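You operate a simulated robot arm through the tools that you are given. There is no shell and no other tool. Be economical: measure what you need, move in short steps, check, and stop when the job is done.

You run a simulated robot arm. Do the job below in one go: nothing can be reset, and whatever is moved stays where it is left.

Task
Wind the grease cup up, then feed the bearing block till grease shows.
Fine: red tap shut to wind up, open to feed, shut after; stop once grease shows.

It is judged by the outcome, as a careful person would: the job done as asked, and still so three seconds after it is handed in. It fails if anything else is knocked over, pushed out of place, dropped, spilled or broken.

Robot
A 6-joint arm with a two-finger parallel gripper, fixed in place. Base frame: the origin is at the foot of the arm, x ahead of it, y to its left, z up. Lengths are in m, angles in degrees, forces in N, time in s.
Its first joint turns from -66.0 to 66.0 degrees. Payload 2.1 kg.
The tool frame sits at the grasp point between the pads (the TCP): z along the fingers, y along the line on which they close. The tips reach 0.03 m beyond it. The gripper opens to 0.094 m. The fingers are 0.028 m wide and 0.01 m thick; the gripper's body (0.05 by 0.096 m) begins 0.055 m behind the TCP.
Orientation is that of the tool frame in the base frame, as a unit quaternion [x, y, z, w]. With the fingers straight down and closing along the base's y, the tool's x points along the base's -x, its y along +y and its z along -z.

Tools
- The arm moves only by the tool drive_tool. Its argument "series" is a list of rows, each an object of numbers (a shift or turn left out is 0, a gripper value left out holds the last): "wx", "wy", "wz": the turn, a rotation vector about the tool's x, y, z in degrees; "dx", "dy", "dz": the shift along the tool's x, y, z in m; "hand": the closure in counts, from 0 (fully open) to 255 (shut). In form: [{"wx": .., "wy": .., "wz": .., "dx": .., "dy": .., "dz": .., "hand": ..}, ...]. A call has 1 to 12 rows; each row is the pose to reach, as a shift and turn from the pose commanded when the call began, along the tool's axes at that moment. Each row takes 0.2 s and may step no farther than 0.05 m and 8.6 degrees from the row before; otherwise, or with a gripper value out of range, the whole call is refused. Where a pose cannot be reached the arm comes as near as it can. A force on the tool above 50 N (or 10 N above the force at the start of the call, whichever is more), or a blocked arm, ends the call early, and 0.2 s more pass. Each finger travels about 0.072 m/s and halts on what it meets, pressing with about 37 N; the grip force reading is that of the motor and also rises with nothing between the fingers. The clock runs only during rows and for 0.2 s after the last one: add rows that repeat a pose to give the fingers time. It gives the time, the measured TCP pose, the force on the tool (base axes), the opening and the grip force at its end, in the units of the frame above (readings bear some noise), and new pictures: "views" is both (left out), scene, wrist or none.
- Cameras (640 x 400 px; columns grow to the right, rows downward): "scene" is fixed at [0.0742, -0.3987, 0.4757]; the picture's right is [0.48, -0.88, 0.00], its down [-0.57, -0.31, -0.76] and it looks along [0.67, 0.37, -0.64] (base axes); focal length 214 px, centre (320, 200). "wrist" rides on the gripper at [-0.037, 0, -0.058] in the tool frame; the picture's right is [0.00, -1.00, 0.00], its down [0.97, 0.00, -0.24] and it looks along [0.24, 0.00, 0.97] (tool axes); focal length 218 px, centre (320, 200). There is no depth. A picture from a camera that has moved, and an enlarged one, comes with that camera's place and axes in the base frame and with its lens.
- inspect(camera, box): a new picture of the part [left, top, right, bottom] of that camera's present view, enlarged. No time passes.
- job_done(): hands the job in; it is judged then, once.

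Go step by step. Nothing tells you positions but the pictures and the camera data: compare them with the known pose of the tool, close in by small moves and look again before you grip or let go. The budget is 120 turns and 150 pictures, counting those below and the enlarged ones. Unless the task says otherwise, let go and move clear before handing in, and close with one line.

The tools are called after "Call:" as a command line: name --argument value ..., lists and objects as JSON in quotes. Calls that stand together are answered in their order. drive_tool: Moves the arm, as the interface text tells. Its arguments: {"type":"object","properties":{"series":{"type":"array","items":{"type":"object","properties":{"wx":{"type":"number"},"wy":{"type":"number"},"wz":{"type":"number"},"dx":{"type":"number"},"dy":{"type":"number"},"dz":{"type":"number"},"hand":{"type":"number"}}}},"views":{"type":"string","enum":["both","scene","wrist","none"]}},"required":["series"]} The other tools are called the same way: inspect (camera, box) takes an enlarged picture of a part of a camera's view; job_done () hands the job in.

At the start:

```text
clock: 0.0
ee_pos: [0.2879, -0.1762, 0.4261]
ee_rot: [0.0, 1.0, -0.002, -0.001]
ft_force: [1.2, 0.8, -0.6]
gripper_width: 0.0941
grasp_force: 0.1
```

scene: 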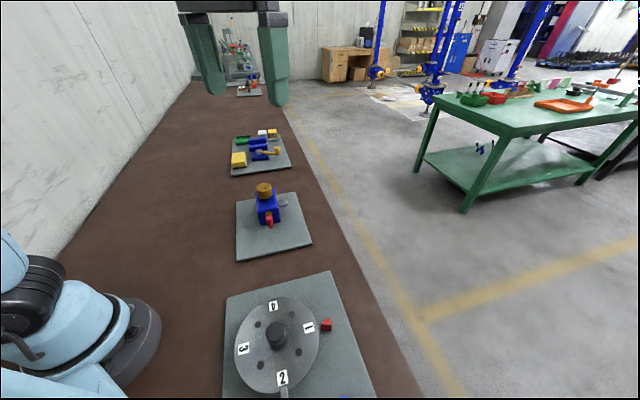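
wrist: 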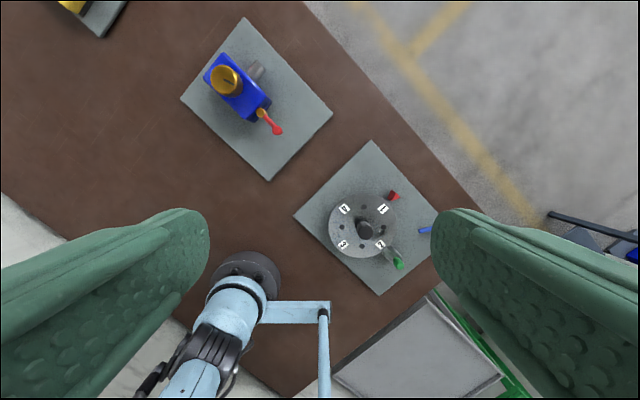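

I see a blue block with a brass cap and a red tap on a grey plate, which I take to be the greaser. I'll enlarge it in both views.

Call:
inspect --camera "scene" --box '[220, 160, 330, 270]'

Call:
inspect --camera "wrist" --box '[170, 10, 350, 190]'

Call:
inspect --camera "scene" --box '[210, 60, 320, 180]'

```text
3.64 times, centred on (275, 215) of scene
camera zoom: at [0.0742, -0.3987, 0.4757], right [0.48, -0.88, 0.0], down [-0.57, -0.31, -0.76], along [0.67, 0.37, -0.64], focal length 780 px, centre (484, 146)
```

zoom: 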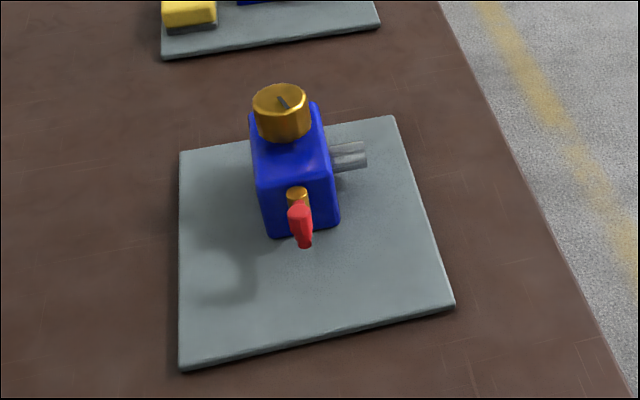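

```text
2.22 times, centred on (260, 100) of wrist
camera zoom: at [0.3241, -0.1758, 0.4857], right [0.0, -1.0, 0.0], down [-0.97, 0.0, 0.24], along [-0.24, 0.0, -0.97], focal length 485 px, centre (453, 422)
```

zoom: 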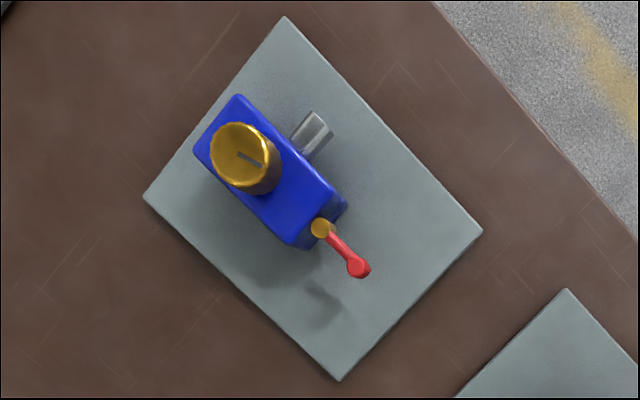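

```text
3.33 times, centred on (265, 120) of scene
camera zoom: at [0.0742, -0.3987, 0.4757], right [0.48, -0.88, 0.0], down [-0.57, -0.31, -0.76], along [0.67, 0.37, -0.64], focal length 715 px, centre (503, 467)
```

zoom: 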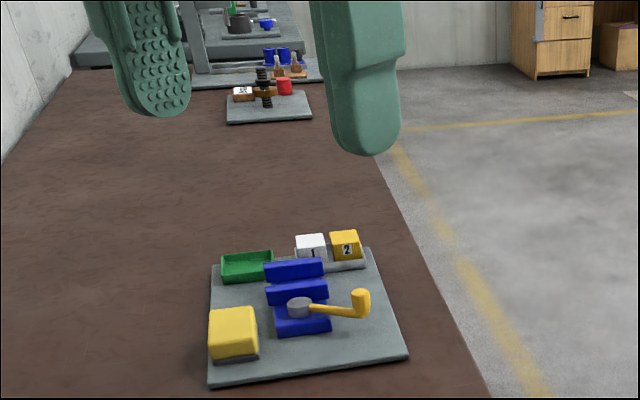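

The greaser's plate seems to sit near z≈0.01 and the brass cap's top near (0.42, -0.03, 0.12). I'll move in above it for a closer view.

Call:
drive_tool --series '[{"dx": -0.022, "dy": 0.021, "dz": 0.025}, {"dx": -0.044, "dy": 0.042, "dz": 0.05}, {"dx": -0.066, "dy": 0.063, "dz": 0.075}, {"dx": -0.088, "dy": 0.084, "dz": 0.1}, {"dx": -0.11, "dy": 0.105, "dz": 0.125}, {"dx": -0.13, "dy": 0.126, "dz": 0.15}, {"dx": -0.13, "dy": 0.126, "dz": 0.15}]'

```text
clock: 1.6
ee_pos: [0.419, -0.0498, 0.276]
ee_rot: [0.001, 1.0, -0.001, 0.0]
ft_force: [0.2, -0.7, -0.3]
gripper_width: 0.0941
grasp_force: 0.1
camera wrist: at [0.4543, -0.0491, 0.3351], right [0.0, -1.0, 0.0], down [-0.97, 0.0, 0.24], along [-0.24, 0.0, -0.97], focal length 218 px, centre (320, 200)
```

scene: 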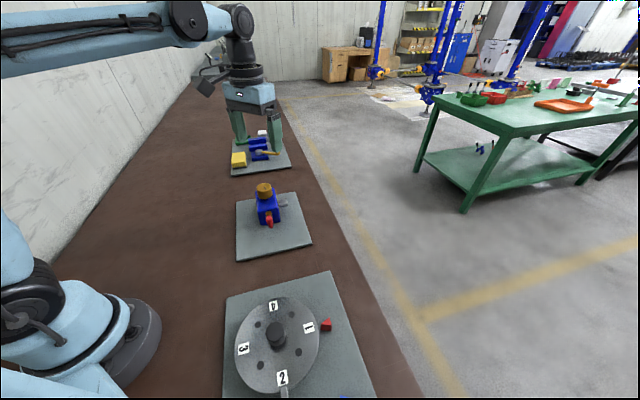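
wrist: 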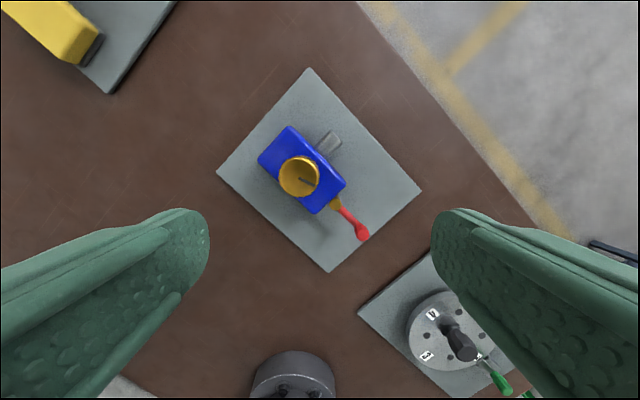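

The views agree: plate at z≈0.01, cap centre near (0.425, -0.028), block's long axis pointing to the tap at about 225°. I'll zoom in on the details.

Call:
inspect --camera "wrist" --box '[250, 110, 390, 250]'

Call:
inspect --camera "scene" --box '[245, 175, 305, 235]'

```text
2.86 times, centred on (320, 180) of wrist
camera zoom: at [0.4543, -0.0491, 0.3351], right [0.0, -1.0, 0.0], down [-0.97, 0.0, 0.24], along [-0.24, 0.0, -0.97], focal length 624 px, centre (320, 257)
```

zoom: 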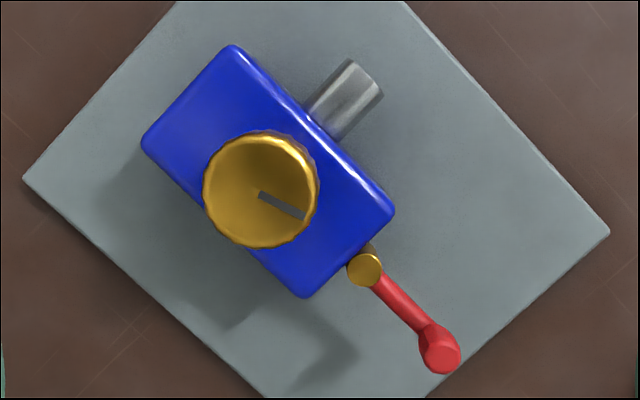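

```text
6.67 times, centred on (275, 205) of scene
camera zoom: at [0.0742, -0.3987, 0.4757], right [0.48, -0.88, 0.0], down [-0.57, -0.31, -0.76], along [0.67, 0.37, -0.64], focal length 1430 px, centre (620, 167)
```

zoom: 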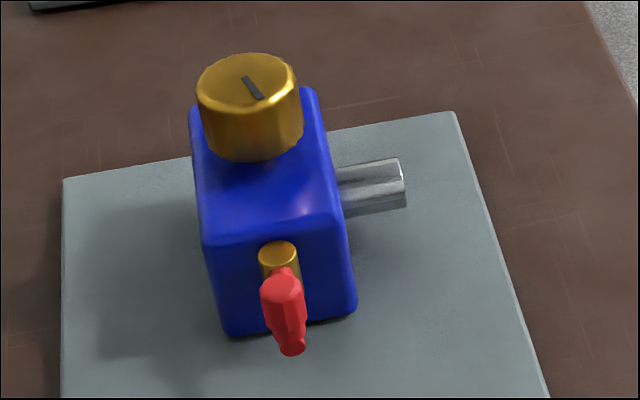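

The tap has a vertical brass stem near (0.38, -0.07), with a lever pointing outward to an upright red knob near (0.349, -0.101), top at z≈0.09. Next I'll go above the knob, turn the fingers 45° to straddle it, and look.

Call:
drive_tool --series '[{"dx": 0.012, "dy": -0.009, "dz": 0.01, "wz": -7.5}, {"dx": 0.024, "dy": -0.018, "dz": 0.02, "wz": -15}, {"dx": 0.036, "dy": -0.027, "dz": 0.035, "wz": -22.5}, {"dx": 0.048, "dy": -0.036, "dz": 0.05, "wz": -30}, {"dx": 0.06, "dy": -0.045, "dz": 0.065, "wz": -37.5}, {"dx": 0.07, "dy": -0.051, "dz": 0.08, "wz": -45}, {"dx": 0.07, "dy": -0.051, "dz": 0.08, "wz": -45, "hand": 100}, {"dx": 0.07, "dy": -0.051, "dz": 0.08, "wz": -45}]'

Call:
inspect --camera "wrist" --box '[220, 100, 420, 300]'

Call:
inspect --camera "scene" --box '[230, 150, 320, 240]'

```text
clock: 3.4
ee_pos: [0.3492, -0.1017, 0.1959]
ee_rot: [-0.383, 0.924, -0.001, 0.001]
ft_force: [-0.1, -0.2, -1.2]
gripper_width: 0.0571
grasp_force: 0.0
camera wrist: at [0.3734, -0.0755, 0.2552], right [0.71, -0.71, 0.0], down [-0.69, -0.69, 0.24], along [-0.17, -0.17, -0.97], focal length 218 px, centre (320, 200)
```

scene: 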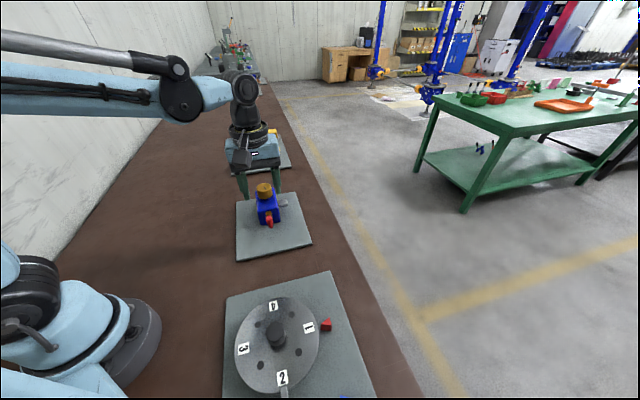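
wrist: 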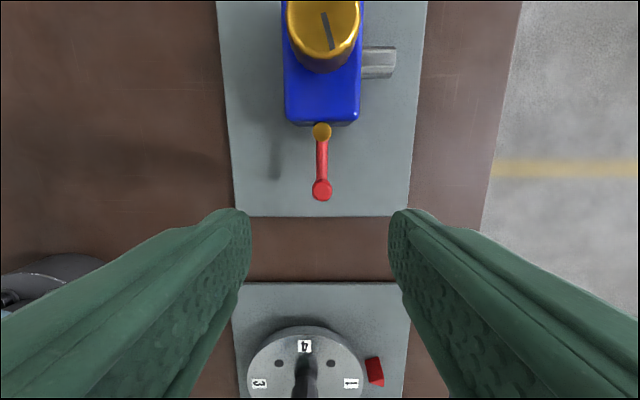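

```text
2.00 times, centred on (320, 200) of wrist
camera zoom: at [0.3734, -0.0755, 0.2552], right [0.71, -0.71, 0.0], down [-0.69, -0.69, 0.24], along [-0.17, -0.17, -0.97], focal length 436 px, centre (320, 200)
```

zoom: 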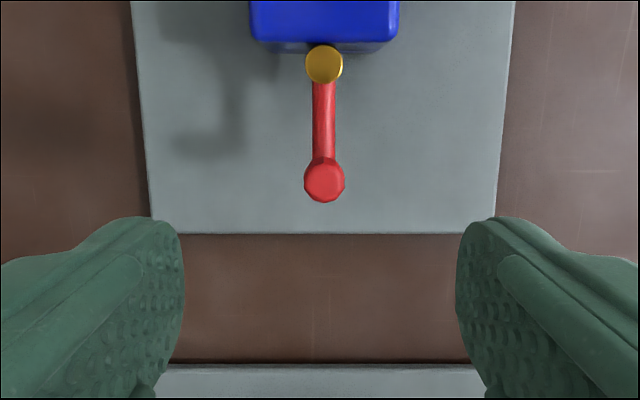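

```text
4.44 times, centred on (275, 195) of scene
camera zoom: at [0.0742, -0.3987, 0.4757], right [0.48, -0.88, 0.0], down [-0.57, -0.31, -0.76], along [0.67, 0.37, -0.64], focal length 953 px, centre (520, 222)
```

zoom: 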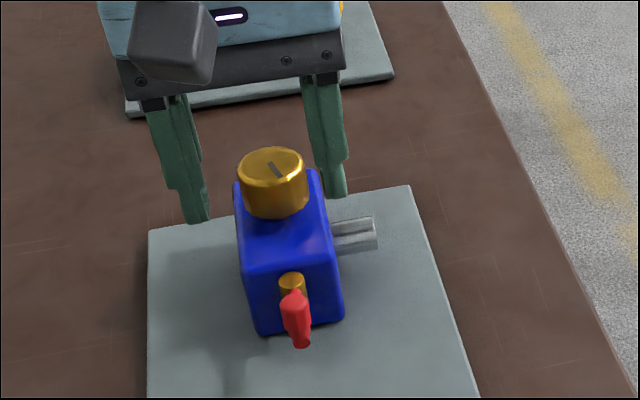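

The fingers line up with the block, and the knob sits straight under the tool at about (0.3505, -0.1005). I'll descend around it and narrow the fingers to a loose straddle.

Call:
drive_tool --series '[{"dx": -0.002, "dz": 0.03}, {"dx": -0.002, "dz": 0.06}, {"dx": -0.002, "dz": 0.085}, {"dx": -0.002, "dz": 0.096}, {"dx": -0.002, "dz": 0.096, "hand": 180}, {"dx": -0.002, "dz": 0.096}]'

Call:
inspect --camera "scene" --box '[230, 170, 320, 260]'

```text
clock: 4.8
ee_pos: [0.3492, -0.1001, 0.1006]
ee_rot: [-0.382, 0.924, -0.001, 0.001]
ft_force: [-0.4, 0.0, 0.9]
gripper_width: 0.0278
grasp_force: 0.0
camera wrist: at [0.3749, -0.0737, 0.1598], right [0.71, -0.71, 0.0], down [-0.69, -0.69, 0.24], along [-0.17, -0.17, -0.97], focal length 218 px, centre (320, 200)
```

scene: 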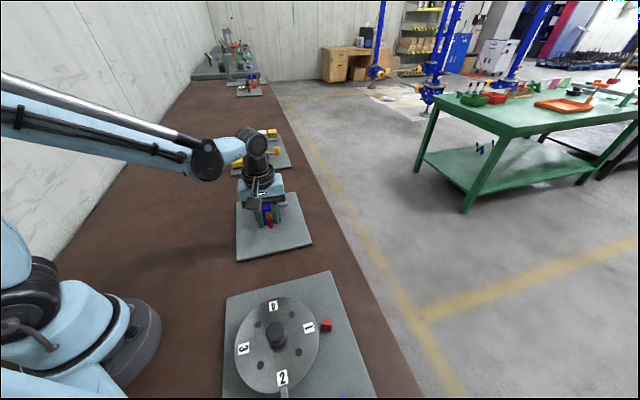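
wrist: 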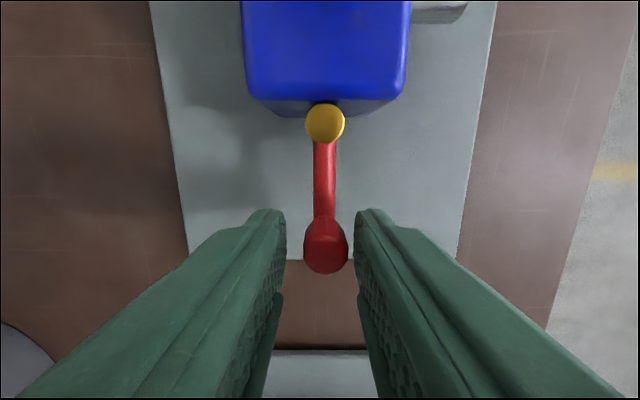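

```text
4.44 times, centred on (275, 215) of scene
camera zoom: at [0.0742, -0.3987, 0.4757], right [0.48, -0.88, 0.0], down [-0.57, -0.31, -0.76], along [0.67, 0.37, -0.64], focal length 953 px, centre (520, 133)
```

zoom: 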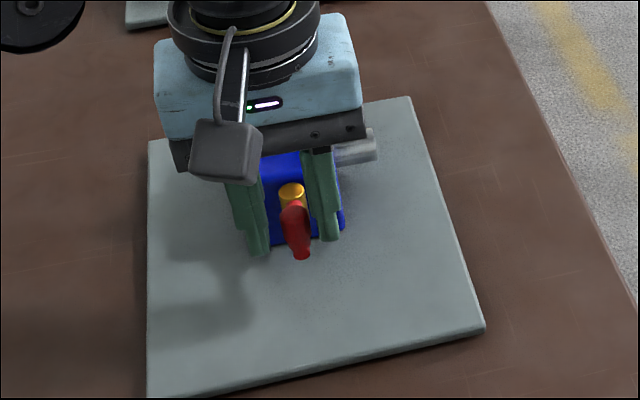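

The fingers straddle the red knob loosely, with the stem about 0.046 m behind. I'll nudge it gently clockwise (to the left in the wrist view) to see whether the lever turns that way.

Call:
drive_tool --series '[{"dx": -0.0001, "dy": 0.004, "wz": 5}, {"dx": -0.0007, "dy": 0.008, "wz": 10}, {"dx": -0.0016, "dy": 0.012, "wz": 15}, {"dx": -0.0028, "dy": 0.0157, "wz": 20}]' --views "wrist"

```text
clock: 5.8
ee_pos: [0.342, -0.089, 0.1004]
ee_rot: [-0.214, 0.977, -0.004, 0.003]
ft_force: [26.8, -21.2, 0.2]
gripper_width: 0.0448
grasp_force: 15.1
camera wrist: at [0.3746, -0.0723, 0.1605], right [0.42, -0.91, 0.01], down [-0.88, -0.41, 0.23], along [-0.21, -0.11, -0.97], focal length 218 px, centre (320, 200)
```

wrist: 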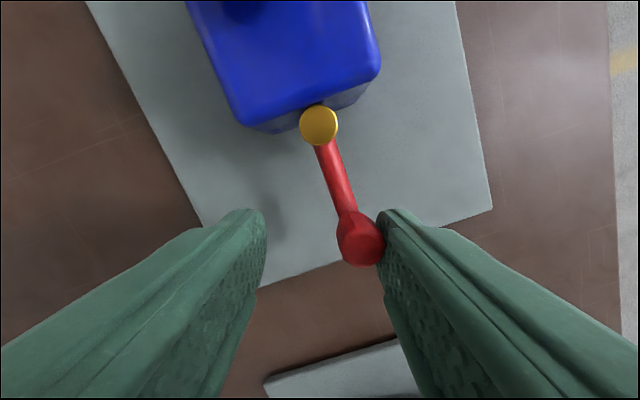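

The lever is against a stop on that side: the fingers spread and the force rose without it moving. I'll back off and try the other way, without turning the tool at first.

Call:
drive_tool --series '[{"dx": 0.0021, "dy": -0.006, "wz": -8}, {"dx": 0.002, "dy": -0.0145, "wz": -15}, {"dx": 0.0025, "dy": -0.017, "wz": -20}, {"dx": 0.002, "dy": -0.021, "wz": -20}, {"dx": 0.001, "dy": -0.025, "wz": -20}]' --views "wrist"

```text
clock: 7.0
ee_pos: [0.3504, -0.1097, 0.1015]
ee_rot: [-0.385, 0.923, -0.001, 0.001]
ft_force: [-0.6, 0.3, -0.2]
gripper_width: 0.0274
grasp_force: 0.0
camera wrist: at [0.3751, -0.0834, 0.1596], right [0.71, -0.71, 0.0], down [-0.69, -0.69, 0.24], along [-0.17, -0.17, -0.97], focal length 218 px, centre (320, 200)
```

wrist: 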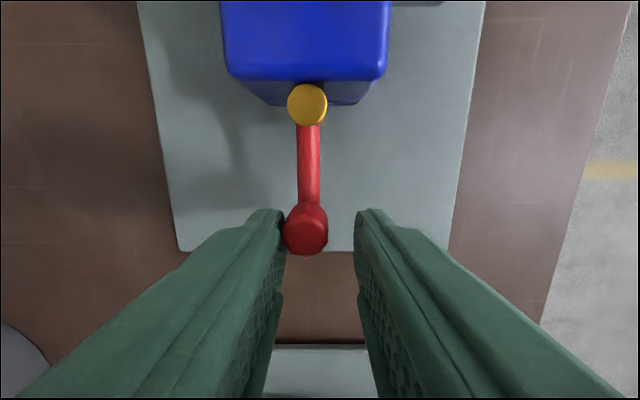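

The peg is now just touching the left finger. I'll swing the lever anticlockwise along its arc about the stem, turning the tool with it, and check partway.

Call:
drive_tool --series '[{"dx": -0.008, "dy": 0.0}, {"dx": -0.0101, "dy": -0.0059, "wz": -8}, {"dx": -0.0121, "dy": -0.0117, "wz": -16}, {"dx": -0.0147, "dy": -0.0171, "wz": -24}, {"dx": -0.0182, "dy": -0.022, "wz": -32}, {"dx": -0.0223, "dy": -0.0264, "wz": -40}]'

```text
clock: 8.4
ee_pos: [0.3845, -0.1124, 0.1005]
ee_rot: [-0.678, 0.735, 0.0, -0.001]
ft_force: [-0.7, 0.1, 0.3]
gripper_width: 0.0281
grasp_force: 0.6
camera wrist: at [0.3868, -0.0757, 0.1596], right [1.0, -0.08, 0.0], down [-0.08, -0.97, 0.24], along [-0.02, -0.24, -0.97], focal length 218 px, centre (320, 200)
```

scene: 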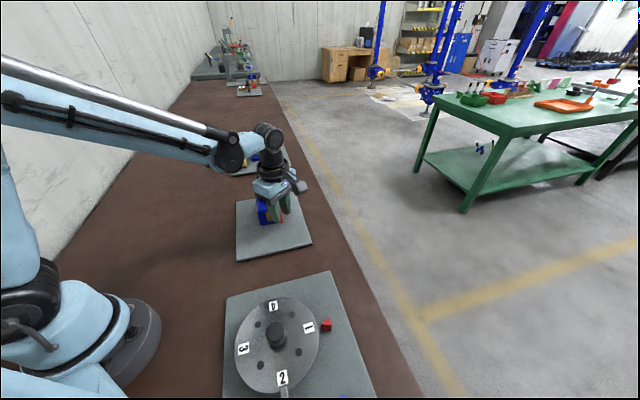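
wrist: 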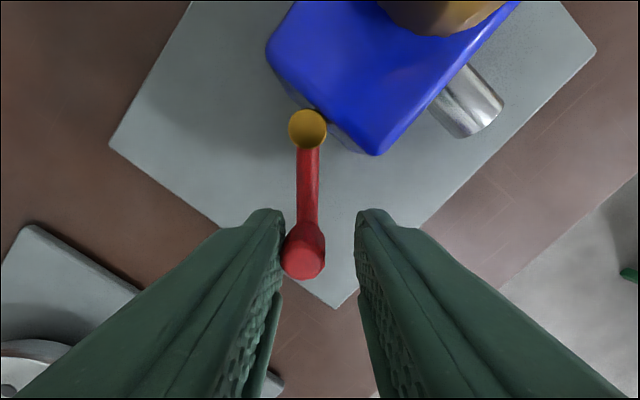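

The lever turns freely anticlockwise, so its present start was one end of travel. I'll continue toward across, shifting outward a little to keep the finger off the block.

Call:
drive_tool --series '[{"dx": -0.0006, "dy": -0.0058, "wz": -8}, {"dx": -0.0005, "dy": -0.0124, "wz": -16}, {"dx": -0.0011, "dy": -0.0192, "wz": -24}, {"dx": -0.0046, "dy": -0.0252, "wz": -32}, {"dx": -0.0091, "dy": -0.0303, "wz": -40}, {"dx": -0.0135, "dy": -0.034, "wz": -46}]' --views "wrist"

```text
clock: 9.8
ee_pos: [0.4204, -0.1019, 0.0997]
ee_rot: [0.911, -0.413, 0.0, 0.001]
ft_force: [-0.7, -0.4, -0.1]
gripper_width: 0.0283
grasp_force: 0.9
camera wrist: at [0.3946, -0.074, 0.1594], right [0.75, 0.66, 0.0], down [0.64, -0.73, 0.24], along [0.16, -0.18, -0.97], focal length 218 px, centre (320, 200)
```

wrist: 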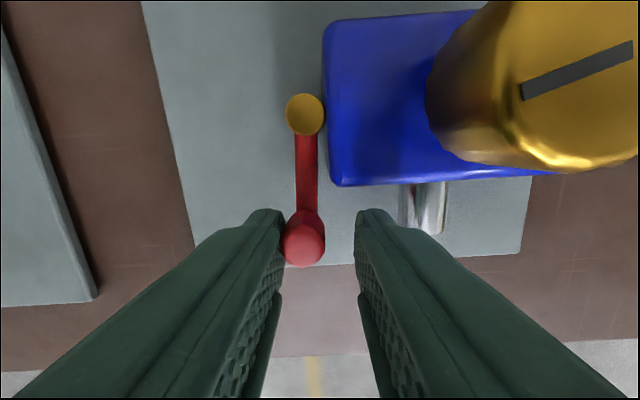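

The lever is now nearly across the block. I'll nudge a few more degrees to find the stop.

Call:
drive_tool --series '[{"dx": 0.0, "dy": -0.003, "wz": -3}, {"dx": 0.0, "dy": -0.006, "wz": -4}]' --views "wrist"

```text
clock: 10.4
ee_pos: [0.4233, -0.0994, 0.1009]
ee_rot: [0.924, -0.383, 0.0, 0.0]
ft_force: [-5.7, -2.2, 0.2]
gripper_width: 0.0308
grasp_force: 2.7
camera wrist: at [0.3965, -0.0724, 0.1596], right [0.71, 0.71, 0.0], down [0.69, -0.69, 0.24], along [0.17, -0.17, -0.97], focal length 218 px, centre (320, 200)
```

wrist: 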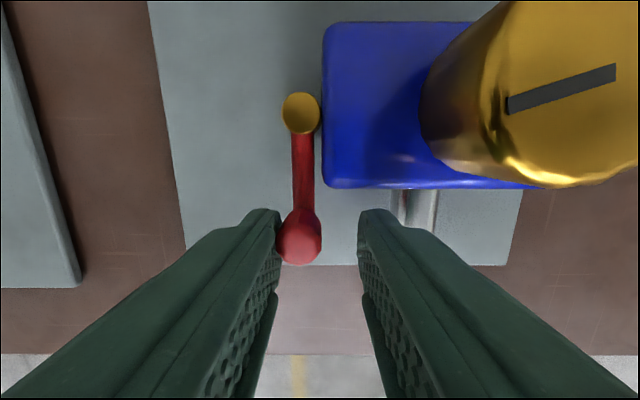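

It meets a light stop at exactly 90°, so the lever runs from in-line (open, where it started) to across (shut, where it is now). I'll lift off and go above the cap.

Call:
drive_tool --series '[{"dy": 0.003}, {"dy": 0.003, "dz": -0.03}, {"dy": 0.003, "dz": -0.07}, {"dx": -0.02, "dy": -0.018, "dz": -0.09}, {"dx": -0.04, "dy": -0.04, "dz": -0.09, "hand": 60}, {"dx": -0.0495, "dy": -0.0517, "dz": -0.09}, {"dx": -0.0495, "dy": -0.0517, "dz": -0.09}]'

Call:
inspect --camera "scene" --box '[230, 160, 320, 250]'

```text
clock: 12.0
ee_pos: [0.4244, -0.0262, 0.1918]
ee_rot: [0.924, -0.383, 0.0, 0.0]
ft_force: [0.2, 0.1, 0.0]
gripper_width: 0.0717
grasp_force: 0.1
camera wrist: at [0.3978, -0.0002, 0.2499], right [0.71, 0.71, 0.0], down [0.69, -0.69, 0.24], along [0.17, -0.17, -0.97], focal length 218 px, centre (320, 200)
```

scene: 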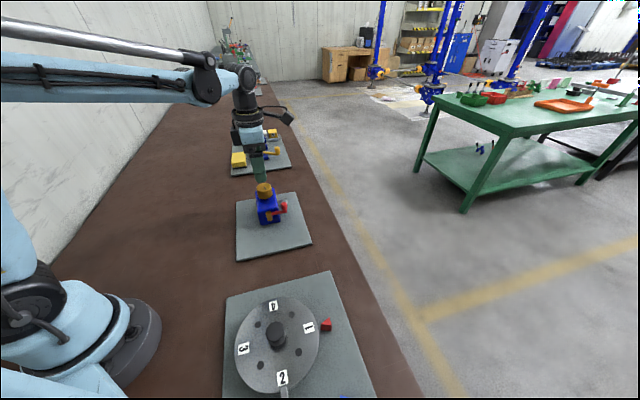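
wrist: 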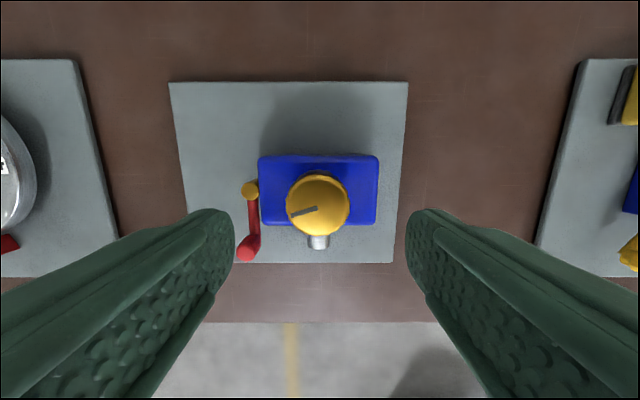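

```text
4.44 times, centred on (275, 205) of scene
camera zoom: at [0.0742, -0.3987, 0.4757], right [0.48, -0.88, 0.0], down [-0.57, -0.31, -0.76], along [0.67, 0.37, -0.64], focal length 953 px, centre (520, 178)
```

zoom: 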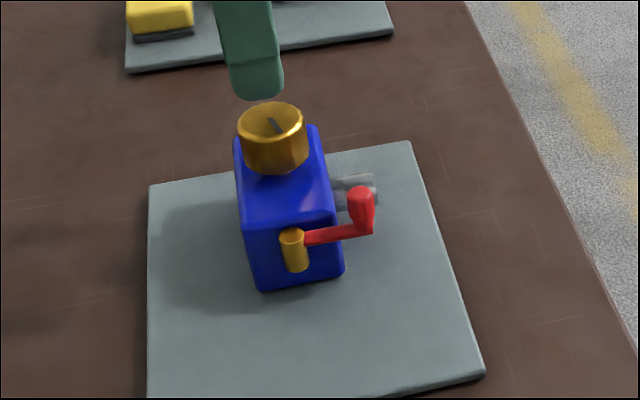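

The tap is across the block and shut. I'll descend around the cap and close on it, low enough to grip but above the block's top.

Call:
drive_tool --series '[{"dx": 0.0003, "dy": 0.0016, "dz": 0.035}, {"dx": 0.0003, "dy": 0.0016, "dz": 0.06}, {"dx": 0.0003, "dy": 0.0016, "dz": 0.07}, {"dx": 0.0003, "dy": 0.0016, "dz": 0.07, "hand": 130}, {"dx": 0.0003, "dy": 0.0016, "dz": 0.07}]'

Call:
inspect --camera "scene" --box '[230, 160, 320, 250]'

```text
clock: 13.2
ee_pos: [0.4243, -0.029, 0.1198]
ee_rot: [0.924, -0.383, 0.001, 0.001]
ft_force: [-0.2, 0.0, 0.2]
gripper_width: 0.0462
grasp_force: 0.0
camera wrist: at [0.3977, -0.0021, 0.1799], right [0.71, 0.71, 0.0], down [0.69, -0.69, 0.24], along [0.17, -0.17, -0.97], focal length 218 px, centre (320, 200)
```

scene: 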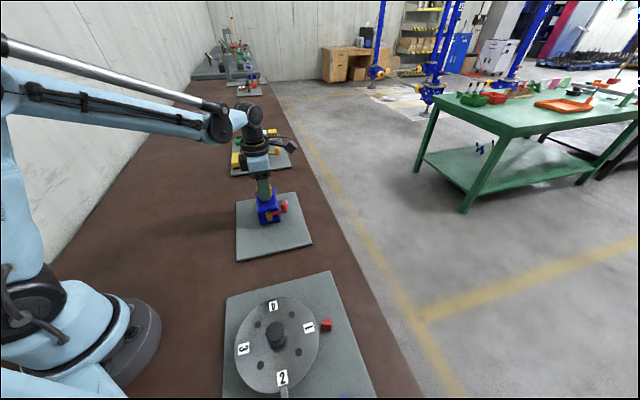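
wrist: 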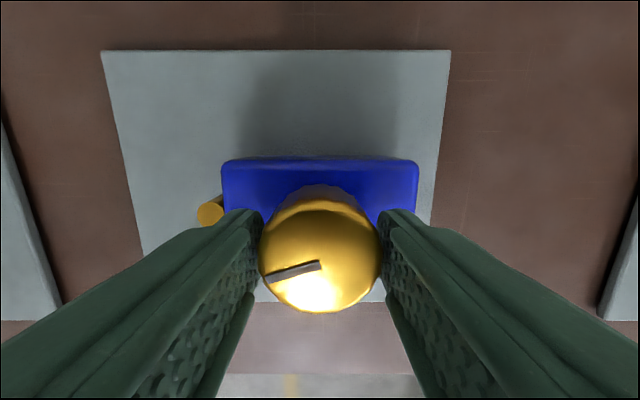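

```text
4.44 times, centred on (275, 205) of scene
camera zoom: at [0.0742, -0.3987, 0.4757], right [0.48, -0.88, 0.0], down [-0.57, -0.31, -0.76], along [0.67, 0.37, -0.64], focal length 953 px, centre (520, 178)
```

zoom: 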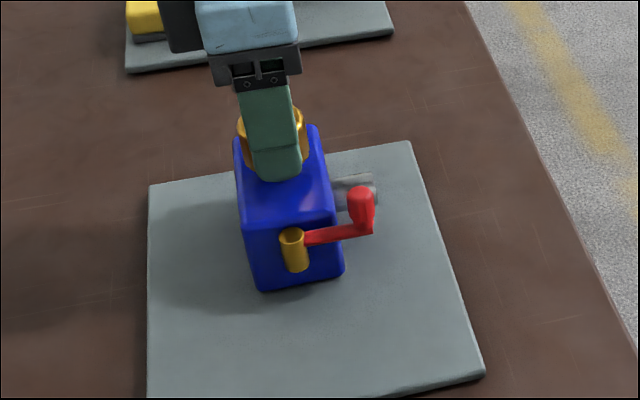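

The fingers straddle the cap squarely. I'll close on it and try a clockwise turn, watching the mark.

Call:
drive_tool --series '[{"dx": -0.0015, "hand": 255}, {"dx": -0.0015}, {"dx": -0.0015, "wz": 5}, {"dx": -0.0015, "wz": 10}, {"dx": -0.0015, "wz": 18}, {"dx": -0.0015, "wz": 26}, {"dx": -0.0015, "wz": 34}]' --views "wrist"

Call:
inspect --camera "scene" --box '[230, 160, 320, 250]'

```text
clock: 14.8
ee_pos: [0.4233, -0.0285, 0.1207]
ee_rot: [0.77, -0.637, 0.002, 0.001]
ft_force: [18.3, -16.0, -21.9]
gripper_width: 0.0402
grasp_force: 44.7
camera wrist: at [0.4163, 0.0089, 0.1794], right [0.98, 0.19, 0.0], down [0.18, -0.95, 0.24], along [0.05, -0.24, -0.97], focal length 218 px, centre (320, 200)
```

wrist: 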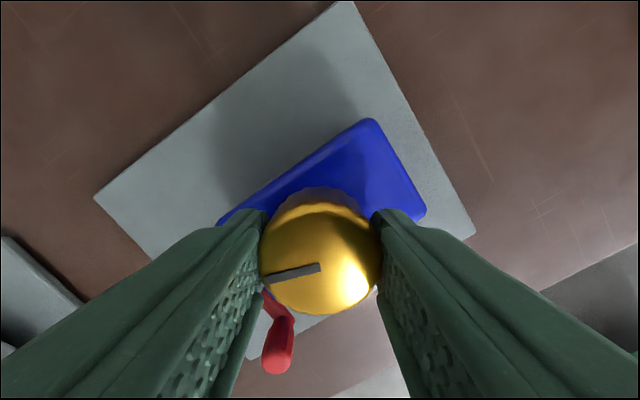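

```text
4.44 times, centred on (275, 205) of scene
camera zoom: at [0.0743, -0.3987, 0.4757], right [0.48, -0.88, 0.0], down [-0.57, -0.31, -0.76], along [0.67, 0.37, -0.64], focal length 953 px, centre (520, 178)
```

zoom: 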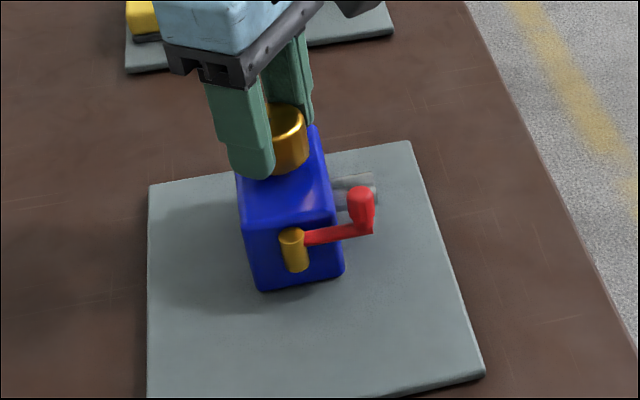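

The cap turns clockwise with the hand. I'll continue, watching the force.

Call:
drive_tool --series '[{"wz": 8}, {"wz": 16}, {"wz": 24}, {"wz": 32}, {"wz": 40}]' --views "wrist"

```text
clock: 16.0
ee_pos: [0.4244, -0.0288, 0.1197]
ee_rot: [-0.506, 0.863, -0.003, 0.0]
ft_force: [17.8, -18.9, -34.5]
gripper_width: 0.0402
grasp_force: 45.2
camera wrist: at [0.4415, 0.0051, 0.1792], right [0.87, -0.49, 0.0], down [-0.47, -0.85, 0.24], along [-0.11, -0.21, -0.97], focal length 218 px, centre (320, 200)
```

wrist: 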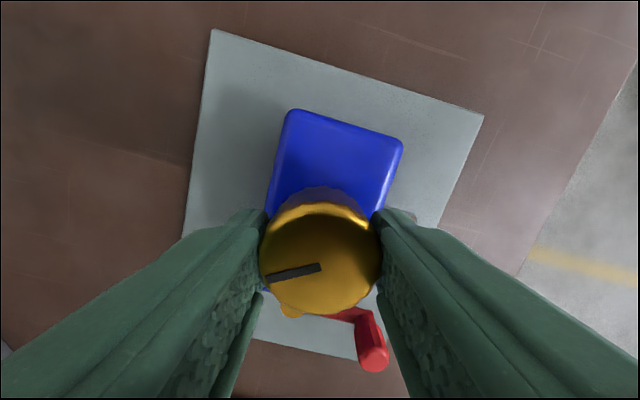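

Vertical and side forces are building, perhaps because the cap is screwing down. I'll ease the tool a millimetre in that direction and see whether they fall.

Call:
drive_tool --series '[{"dx": 0.0003, "dy": -0.001, "dz": 0.001}]' --views "none"

```text
clock: 16.4
ee_pos: [0.424, -0.0287, 0.1202]
ee_rot: [-0.507, 0.862, -0.001, 0.0]
ft_force: [8.1, -13.3, -7.7]
gripper_width: 0.0401
grasp_force: 45.0
```

Easing it worked: the cap screws down slightly as it turns. I'll continue turning while following it down.

Call:
drive_tool --series '[{"wz": 8, "dx": 0.0004, "dy": -0.0005, "dz": 0.0003}, {"wz": 16, "dx": 0.0004, "dy": -0.0005, "dz": 0.0004}, {"wz": 24, "dx": 0.0004, "dy": -0.0005, "dz": 0.0006}, {"wz": 32, "dx": 0.0004, "dy": -0.0005, "dz": 0.0008}, {"wz": 40, "dx": 0.0004, "dy": -0.0005, "dz": 0.0009}, {"wz": 48, "dx": 0.0004, "dy": -0.0005, "dz": 0.001}, {"wz": 56, "dx": 0.0004, "dy": -0.0005, "dz": 0.0012}, {"wz": 64, "dx": 0.0004, "dy": -0.0005, "dz": 0.0013}, {"wz": 72, "dx": 0.0004, "dy": -0.0005, "dz": 0.0015}, {"wz": 80, "dx": 0.0004, "dy": -0.0005, "dz": 0.0016}]' --views "wrist"

Call:
inspect --camera "scene" --box '[230, 160, 320, 250]'

```text
clock: 18.6
ee_pos: [0.4239, -0.0291, 0.1181]
ee_rot: [0.166, 0.986, 0.0, -0.001]
ft_force: [-0.8, -3.6, 10.0]
gripper_width: 0.0413
grasp_force: 44.9
camera wrist: at [0.4586, -0.0401, 0.1772], right [-0.33, -0.95, 0.0], down [-0.92, 0.32, 0.24], along [-0.23, 0.08, -0.97], focal length 218 px, centre (320, 200)
```

wrist: 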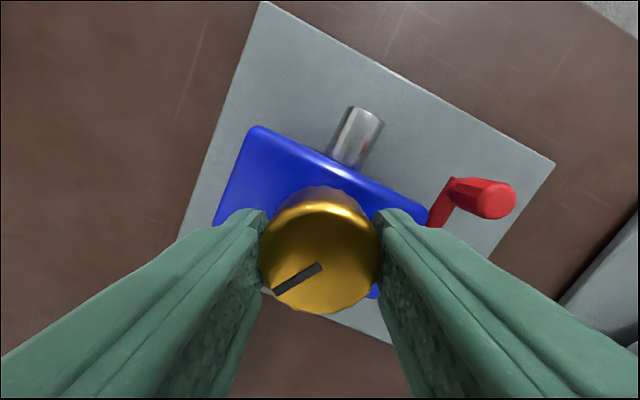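

```text
4.44 times, centred on (275, 205) of scene
camera zoom: at [0.0742, -0.3987, 0.4757], right [0.48, -0.88, 0.0], down [-0.57, -0.31, -0.76], along [0.67, 0.37, -0.64], focal length 953 px, centre (520, 178)
```

zoom: 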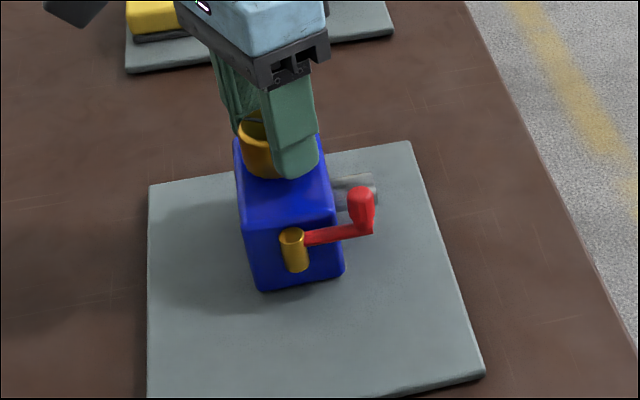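

The mark has slipped about 18° against the fingers, so the cap is meeting resistance after about 140° of turn. I'll try a bit more to tell a stop from a plain slip.

Call:
drive_tool --series '[{"wz": 6}, {"wz": 12}, {"wz": 18}, {"wz": 24}]' --views "wrist"

```text
clock: 19.6
ee_pos: [0.4253, -0.0289, 0.1177]
ee_rot: [0.366, 0.931, -0.001, 0.001]
ft_force: [-2.7, -3.0, 10.1]
gripper_width: 0.0413
grasp_force: 44.5
camera wrist: at [0.4509, -0.0537, 0.1773], right [-0.68, -0.73, 0.0], down [-0.71, 0.66, 0.24], along [-0.17, 0.16, -0.97], focal length 218 px, centre (320, 200)
```

wrist: 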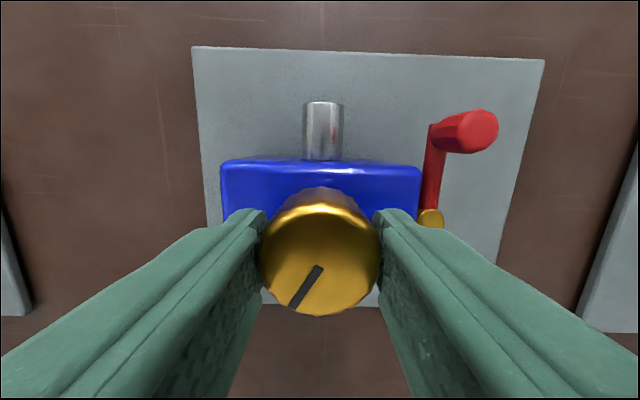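

The mark stayed put in the world while the hand turned, so the cap has reached its end. I'll release and check whether it holds.

Call:
drive_tool --series '[{"hand": 130}, {}, {"dz": -0.03}, {"dz": -0.06}, {"dz": -0.08}]'

Call:
inspect --camera "wrist" --box '[240, 100, 420, 280]'

Call:
inspect --camera "scene" --box '[230, 160, 320, 250]'

```text
clock: 20.8
ee_pos: [0.4238, -0.0283, 0.1978]
ee_rot: [0.368, 0.93, -0.002, 0.001]
ft_force: [-0.1, -0.3, 0.4]
gripper_width: 0.0459
grasp_force: 0.1
camera wrist: at [0.4506, -0.0534, 0.2575], right [-0.68, -0.73, 0.0], down [-0.71, 0.66, 0.24], along [-0.18, 0.16, -0.97], focal length 218 px, centre (320, 200)
```

scene: 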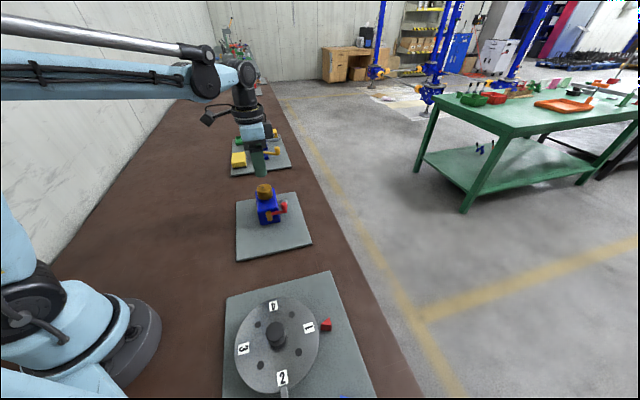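
wrist: 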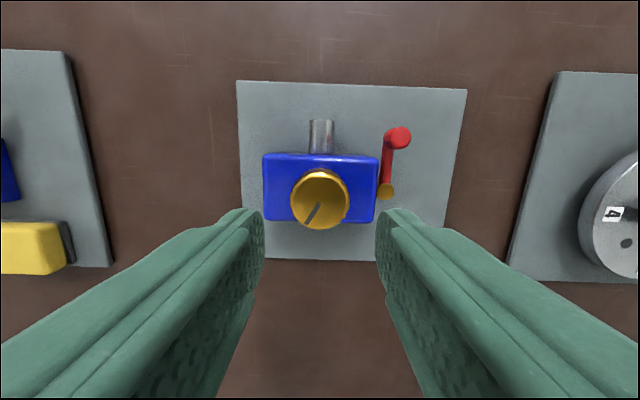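

```text
2.22 times, centred on (330, 190) of wrist
camera zoom: at [0.4506, -0.0534, 0.2575], right [-0.68, -0.73, 0.0], down [-0.71, 0.66, 0.24], along [-0.18, 0.16, -0.97], focal length 485 px, centre (298, 222)
```

zoom: 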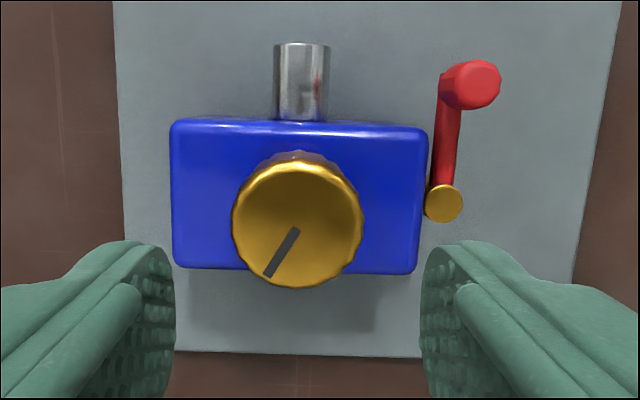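

```text
4.44 times, centred on (275, 205) of scene
camera zoom: at [0.0742, -0.3987, 0.4757], right [0.48, -0.88, 0.0], down [-0.57, -0.31, -0.76], along [0.67, 0.37, -0.64], focal length 953 px, centre (520, 178)
```

zoom: 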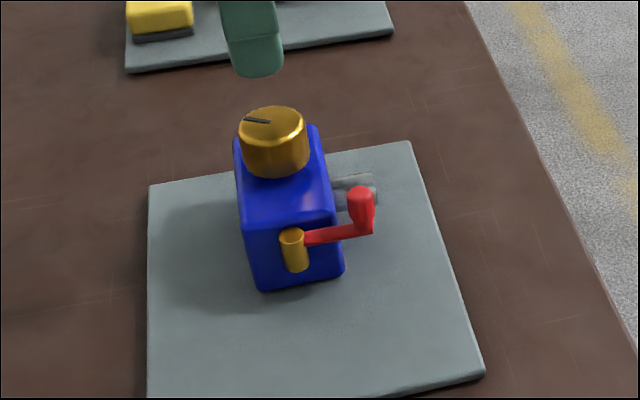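

The cap holds in its wound position and no grease shows yet. Next I'll go above the red knob with the fingers closing along base x, so one sideways sweep can open and shut the tap, with the wrist camera facing the shaft side.

Call:
drive_tool --series '[{"dx": -0.01, "dy": -0.01, "wz": 8}, {"dx": -0.02, "dy": -0.025, "wz": 16}, {"dx": -0.03, "dy": -0.04, "wz": 24}, {"dx": -0.04, "dy": -0.055, "wz": 32}, {"dx": -0.046, "dy": -0.0645, "wz": 40, "hand": 172}, {"dx": -0.046, "dy": -0.0645, "wz": 47}, {"dx": -0.046, "dy": -0.0645, "wz": 47}]'

```text
clock: 22.4
ee_pos: [0.4151, -0.1073, 0.1977]
ee_rot: [0.708, 0.706, 0.0, 0.0]
ft_force: [0.3, -0.8, 1.4]
gripper_width: 0.0307
grasp_force: 0.1
camera wrist: at [0.4137, -0.1439, 0.257], right [-1.0, 0.0, 0.0], down [0.0, 0.97, 0.24], along [0.0, 0.24, -0.97], focal length 218 px, centre (320, 200)
```

scene: 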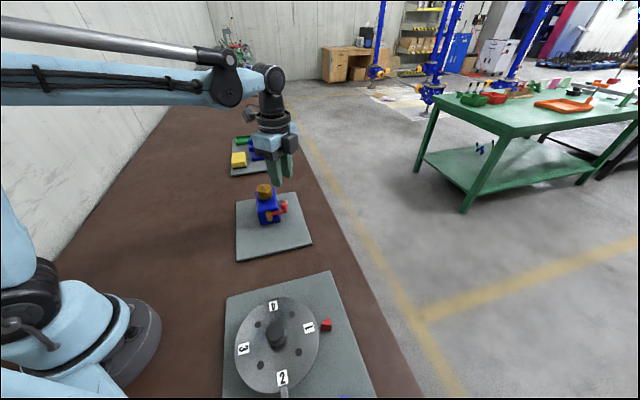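
wrist: 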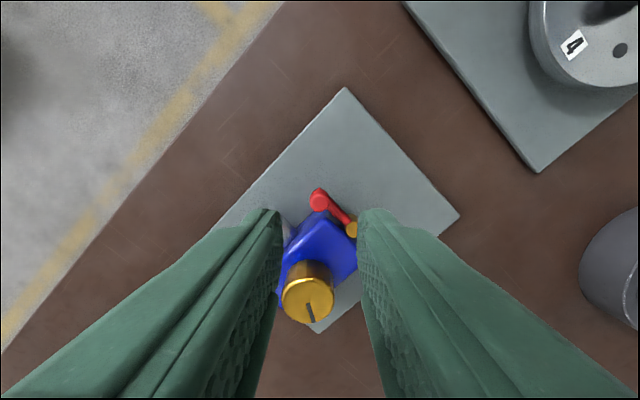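

The knob sits under the tool at about (0.415, -0.103). I'll descend around it and take a baseline close-up of the shaft area from the scene camera.

Call:
drive_tool --series '[{"dz": 0.035}, {"dz": 0.07}, {"dz": 0.09}, {"dz": 0.098}]' --views "wrist"

Call:
inspect --camera "scene" --box '[245, 175, 305, 235]'

```text
clock: 23.4
ee_pos: [0.4128, -0.1076, 0.1]
ee_rot: [0.707, 0.707, 0.0, 0.001]
ft_force: [-0.5, -0.7, 0.1]
gripper_width: 0.0306
grasp_force: 0.2
camera wrist: at [0.4127, -0.1436, 0.1588], right [-1.0, 0.0, 0.0], down [0.0, 0.97, 0.24], along [0.0, 0.24, -0.97], focal length 218 px, centre (320, 200)
```

wrist: 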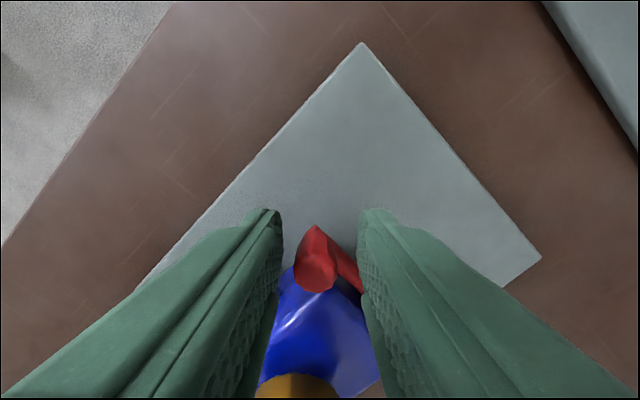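

```text
6.67 times, centred on (275, 205) of scene
camera zoom: at [0.0742, -0.3987, 0.4757], right [0.48, -0.88, 0.0], down [-0.57, -0.31, -0.76], along [0.67, 0.37, -0.64], focal length 1430 px, centre (620, 167)
```

zoom: 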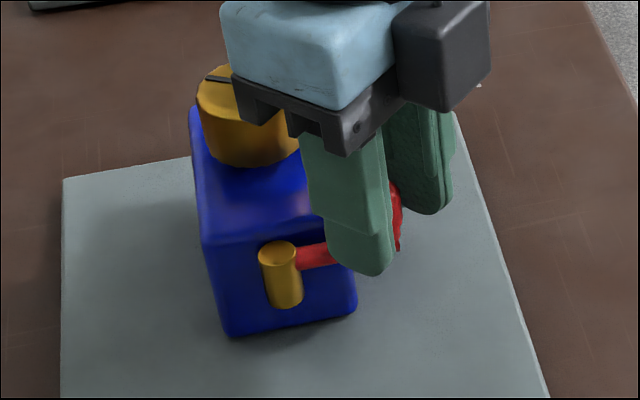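

The fingers are around the knob and clear of the block and shaft. I'll sweep it toward the open position, stopping short of the end to look.

Call:
drive_tool --series '[{"dx": -0.003, "dy": -0.015}, {"dx": -0.006, "dy": -0.03}, {"dx": -0.006, "dy": -0.045}, {"dx": -0.002, "dy": -0.06}]' --views "wrist"

Call:
inspect --camera "scene" --box '[245, 175, 305, 235]'

```text
clock: 24.4
ee_pos: [0.3534, -0.1079, 0.1013]
ee_rot: [0.707, 0.707, 0.0, 0.0]
ft_force: [1.5, 0.6, 0.1]
gripper_width: 0.0313
grasp_force: 0.0
camera wrist: at [0.3532, -0.1453, 0.1595], right [-1.0, 0.0, 0.0], down [0.0, 0.97, 0.24], along [0.0, 0.24, -0.97], focal length 218 px, centre (320, 200)
```

wrist: 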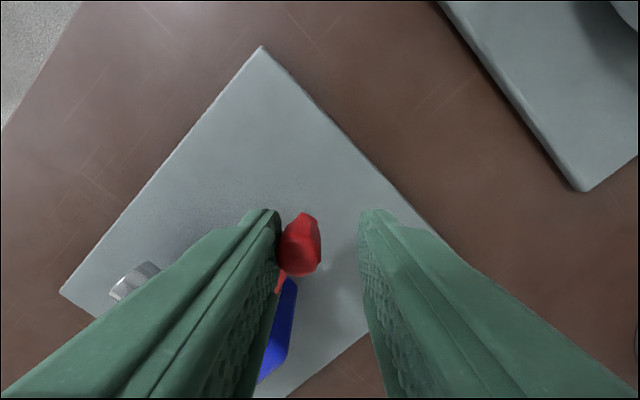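

```text
6.67 times, centred on (275, 205) of scene
camera zoom: at [0.0742, -0.3987, 0.4757], right [0.48, -0.88, 0.0], down [-0.57, -0.31, -0.76], along [0.67, 0.37, -0.64], focal length 1430 px, centre (620, 167)
```

zoom: 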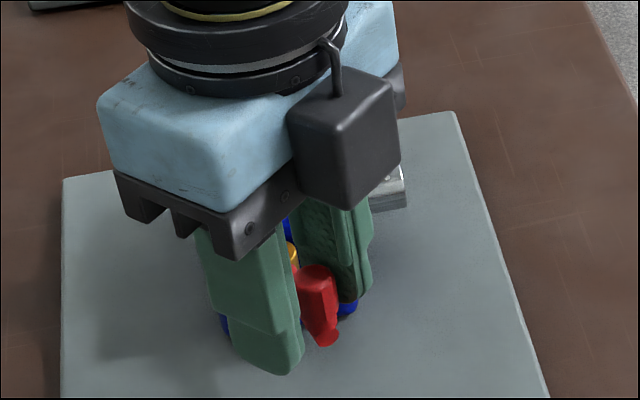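

The lever is nearly open, but the gripper hides the shaft. I'll finish opening and lift straight up for a clear view.

Call:
drive_tool --series '[{"dy": -0.011}, {"dy": -0.005, "dz": -0.045}, {"dy": -0.002, "dz": -0.09}]' --views "wrist"

Call:
inspect --camera "scene" --box '[245, 175, 305, 235]'

```text
clock: 25.2
ee_pos: [0.3527, -0.1082, 0.1916]
ee_rot: [0.707, 0.707, -0.002, 0.0]
ft_force: [0.6, -0.5, -0.4]
gripper_width: 0.0305
grasp_force: 0.1
camera wrist: at [0.3515, -0.1457, 0.2507], right [-1.0, 0.0, 0.0], down [0.0, 0.97, 0.24], along [0.0, 0.24, -0.97], focal length 218 px, centre (320, 200)
```

wrist: 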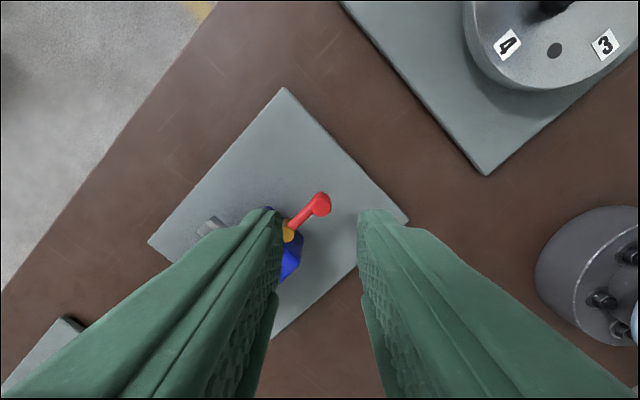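

```text
6.67 times, centred on (275, 205) of scene
camera zoom: at [0.0742, -0.3987, 0.4757], right [0.48, -0.88, 0.0], down [-0.57, -0.31, -0.76], along [0.67, 0.37, -0.64], focal length 1430 px, centre (620, 167)
```

zoom: 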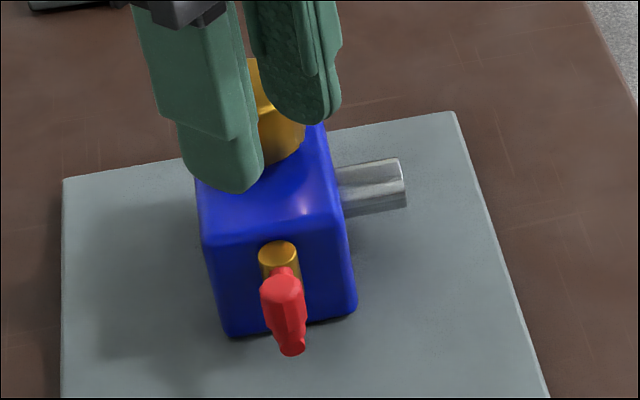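

The tap is fully in line and I have a clear view of the shaft; no grease yet. I'll wait in short steps and watch.

Call:
drive_tool --series '[{"dz": 0.0}, {"dz": 0.0}]' --views "none"

Call:
inspect --camera "scene" --box '[245, 175, 305, 235]'

```text
clock: 25.8
ee_pos: [0.3522, -0.1092, 0.1907]
ee_rot: [0.707, 0.707, -0.002, 0.0]
ft_force: [-1.2, 0.1, 0.6]
gripper_width: 0.031
grasp_force: 0.0
```

```text
6.67 times, centred on (275, 205) of scene
camera zoom: at [0.0742, -0.3987, 0.4757], right [0.48, -0.88, 0.0], down [-0.57, -0.31, -0.76], along [0.67, 0.37, -0.64], focal length 1430 px, centre (620, 167)
```

zoom: 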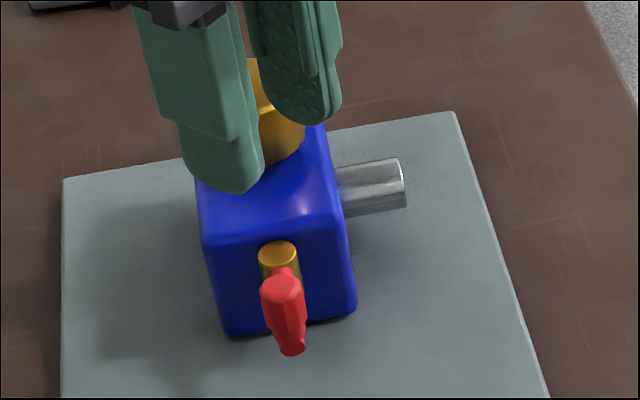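

No change yet. I'll lift slightly so that the cap's mark is visible too, while time passes.

Call:
drive_tool --series '[{"dz": -0.03}, {"dz": -0.05}]' --views "none"

Call:
inspect --camera "scene" --box '[245, 175, 305, 235]'

```text
clock: 26.4
ee_pos: [0.3509, -0.1091, 0.2406]
ee_rot: [0.707, 0.707, -0.001, 0.0]
ft_force: [-0.2, -0.5, -0.8]
gripper_width: 0.0304
grasp_force: 0.0
```

```text
6.67 times, centred on (275, 205) of scene
camera zoom: at [0.0742, -0.3987, 0.4757], right [0.48, -0.88, 0.0], down [-0.57, -0.31, -0.76], along [0.67, 0.37, -0.64], focal length 1430 px, centre (620, 167)
```

zoom: 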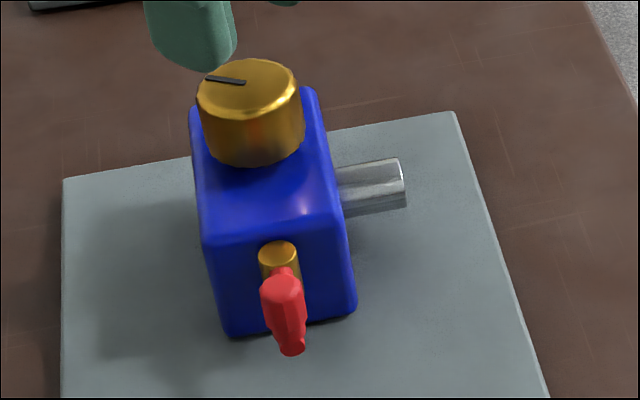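

The cap's mark hasn't moved and no grease shows. I'll wait another second.

Call:
drive_tool --series '[{}, {}, {}, {}]' --views "none"

Call:
inspect --camera "scene" --box '[245, 175, 305, 235]'

```text
clock: 27.4
ee_pos: [0.3517, -0.1101, 0.2423]
ee_rot: [0.707, 0.707, -0.001, 0.0]
ft_force: [0.6, -0.9, -0.3]
gripper_width: 0.0305
grasp_force: 0.0
```

```text
6.67 times, centred on (275, 205) of scene
camera zoom: at [0.0742, -0.3987, 0.4757], right [0.48, -0.88, 0.0], down [-0.57, -0.31, -0.76], along [0.67, 0.37, -0.64], focal length 1430 px, centre (620, 167)
```

zoom: 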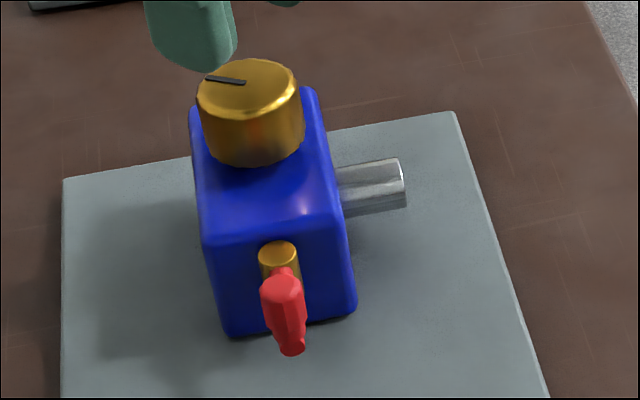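

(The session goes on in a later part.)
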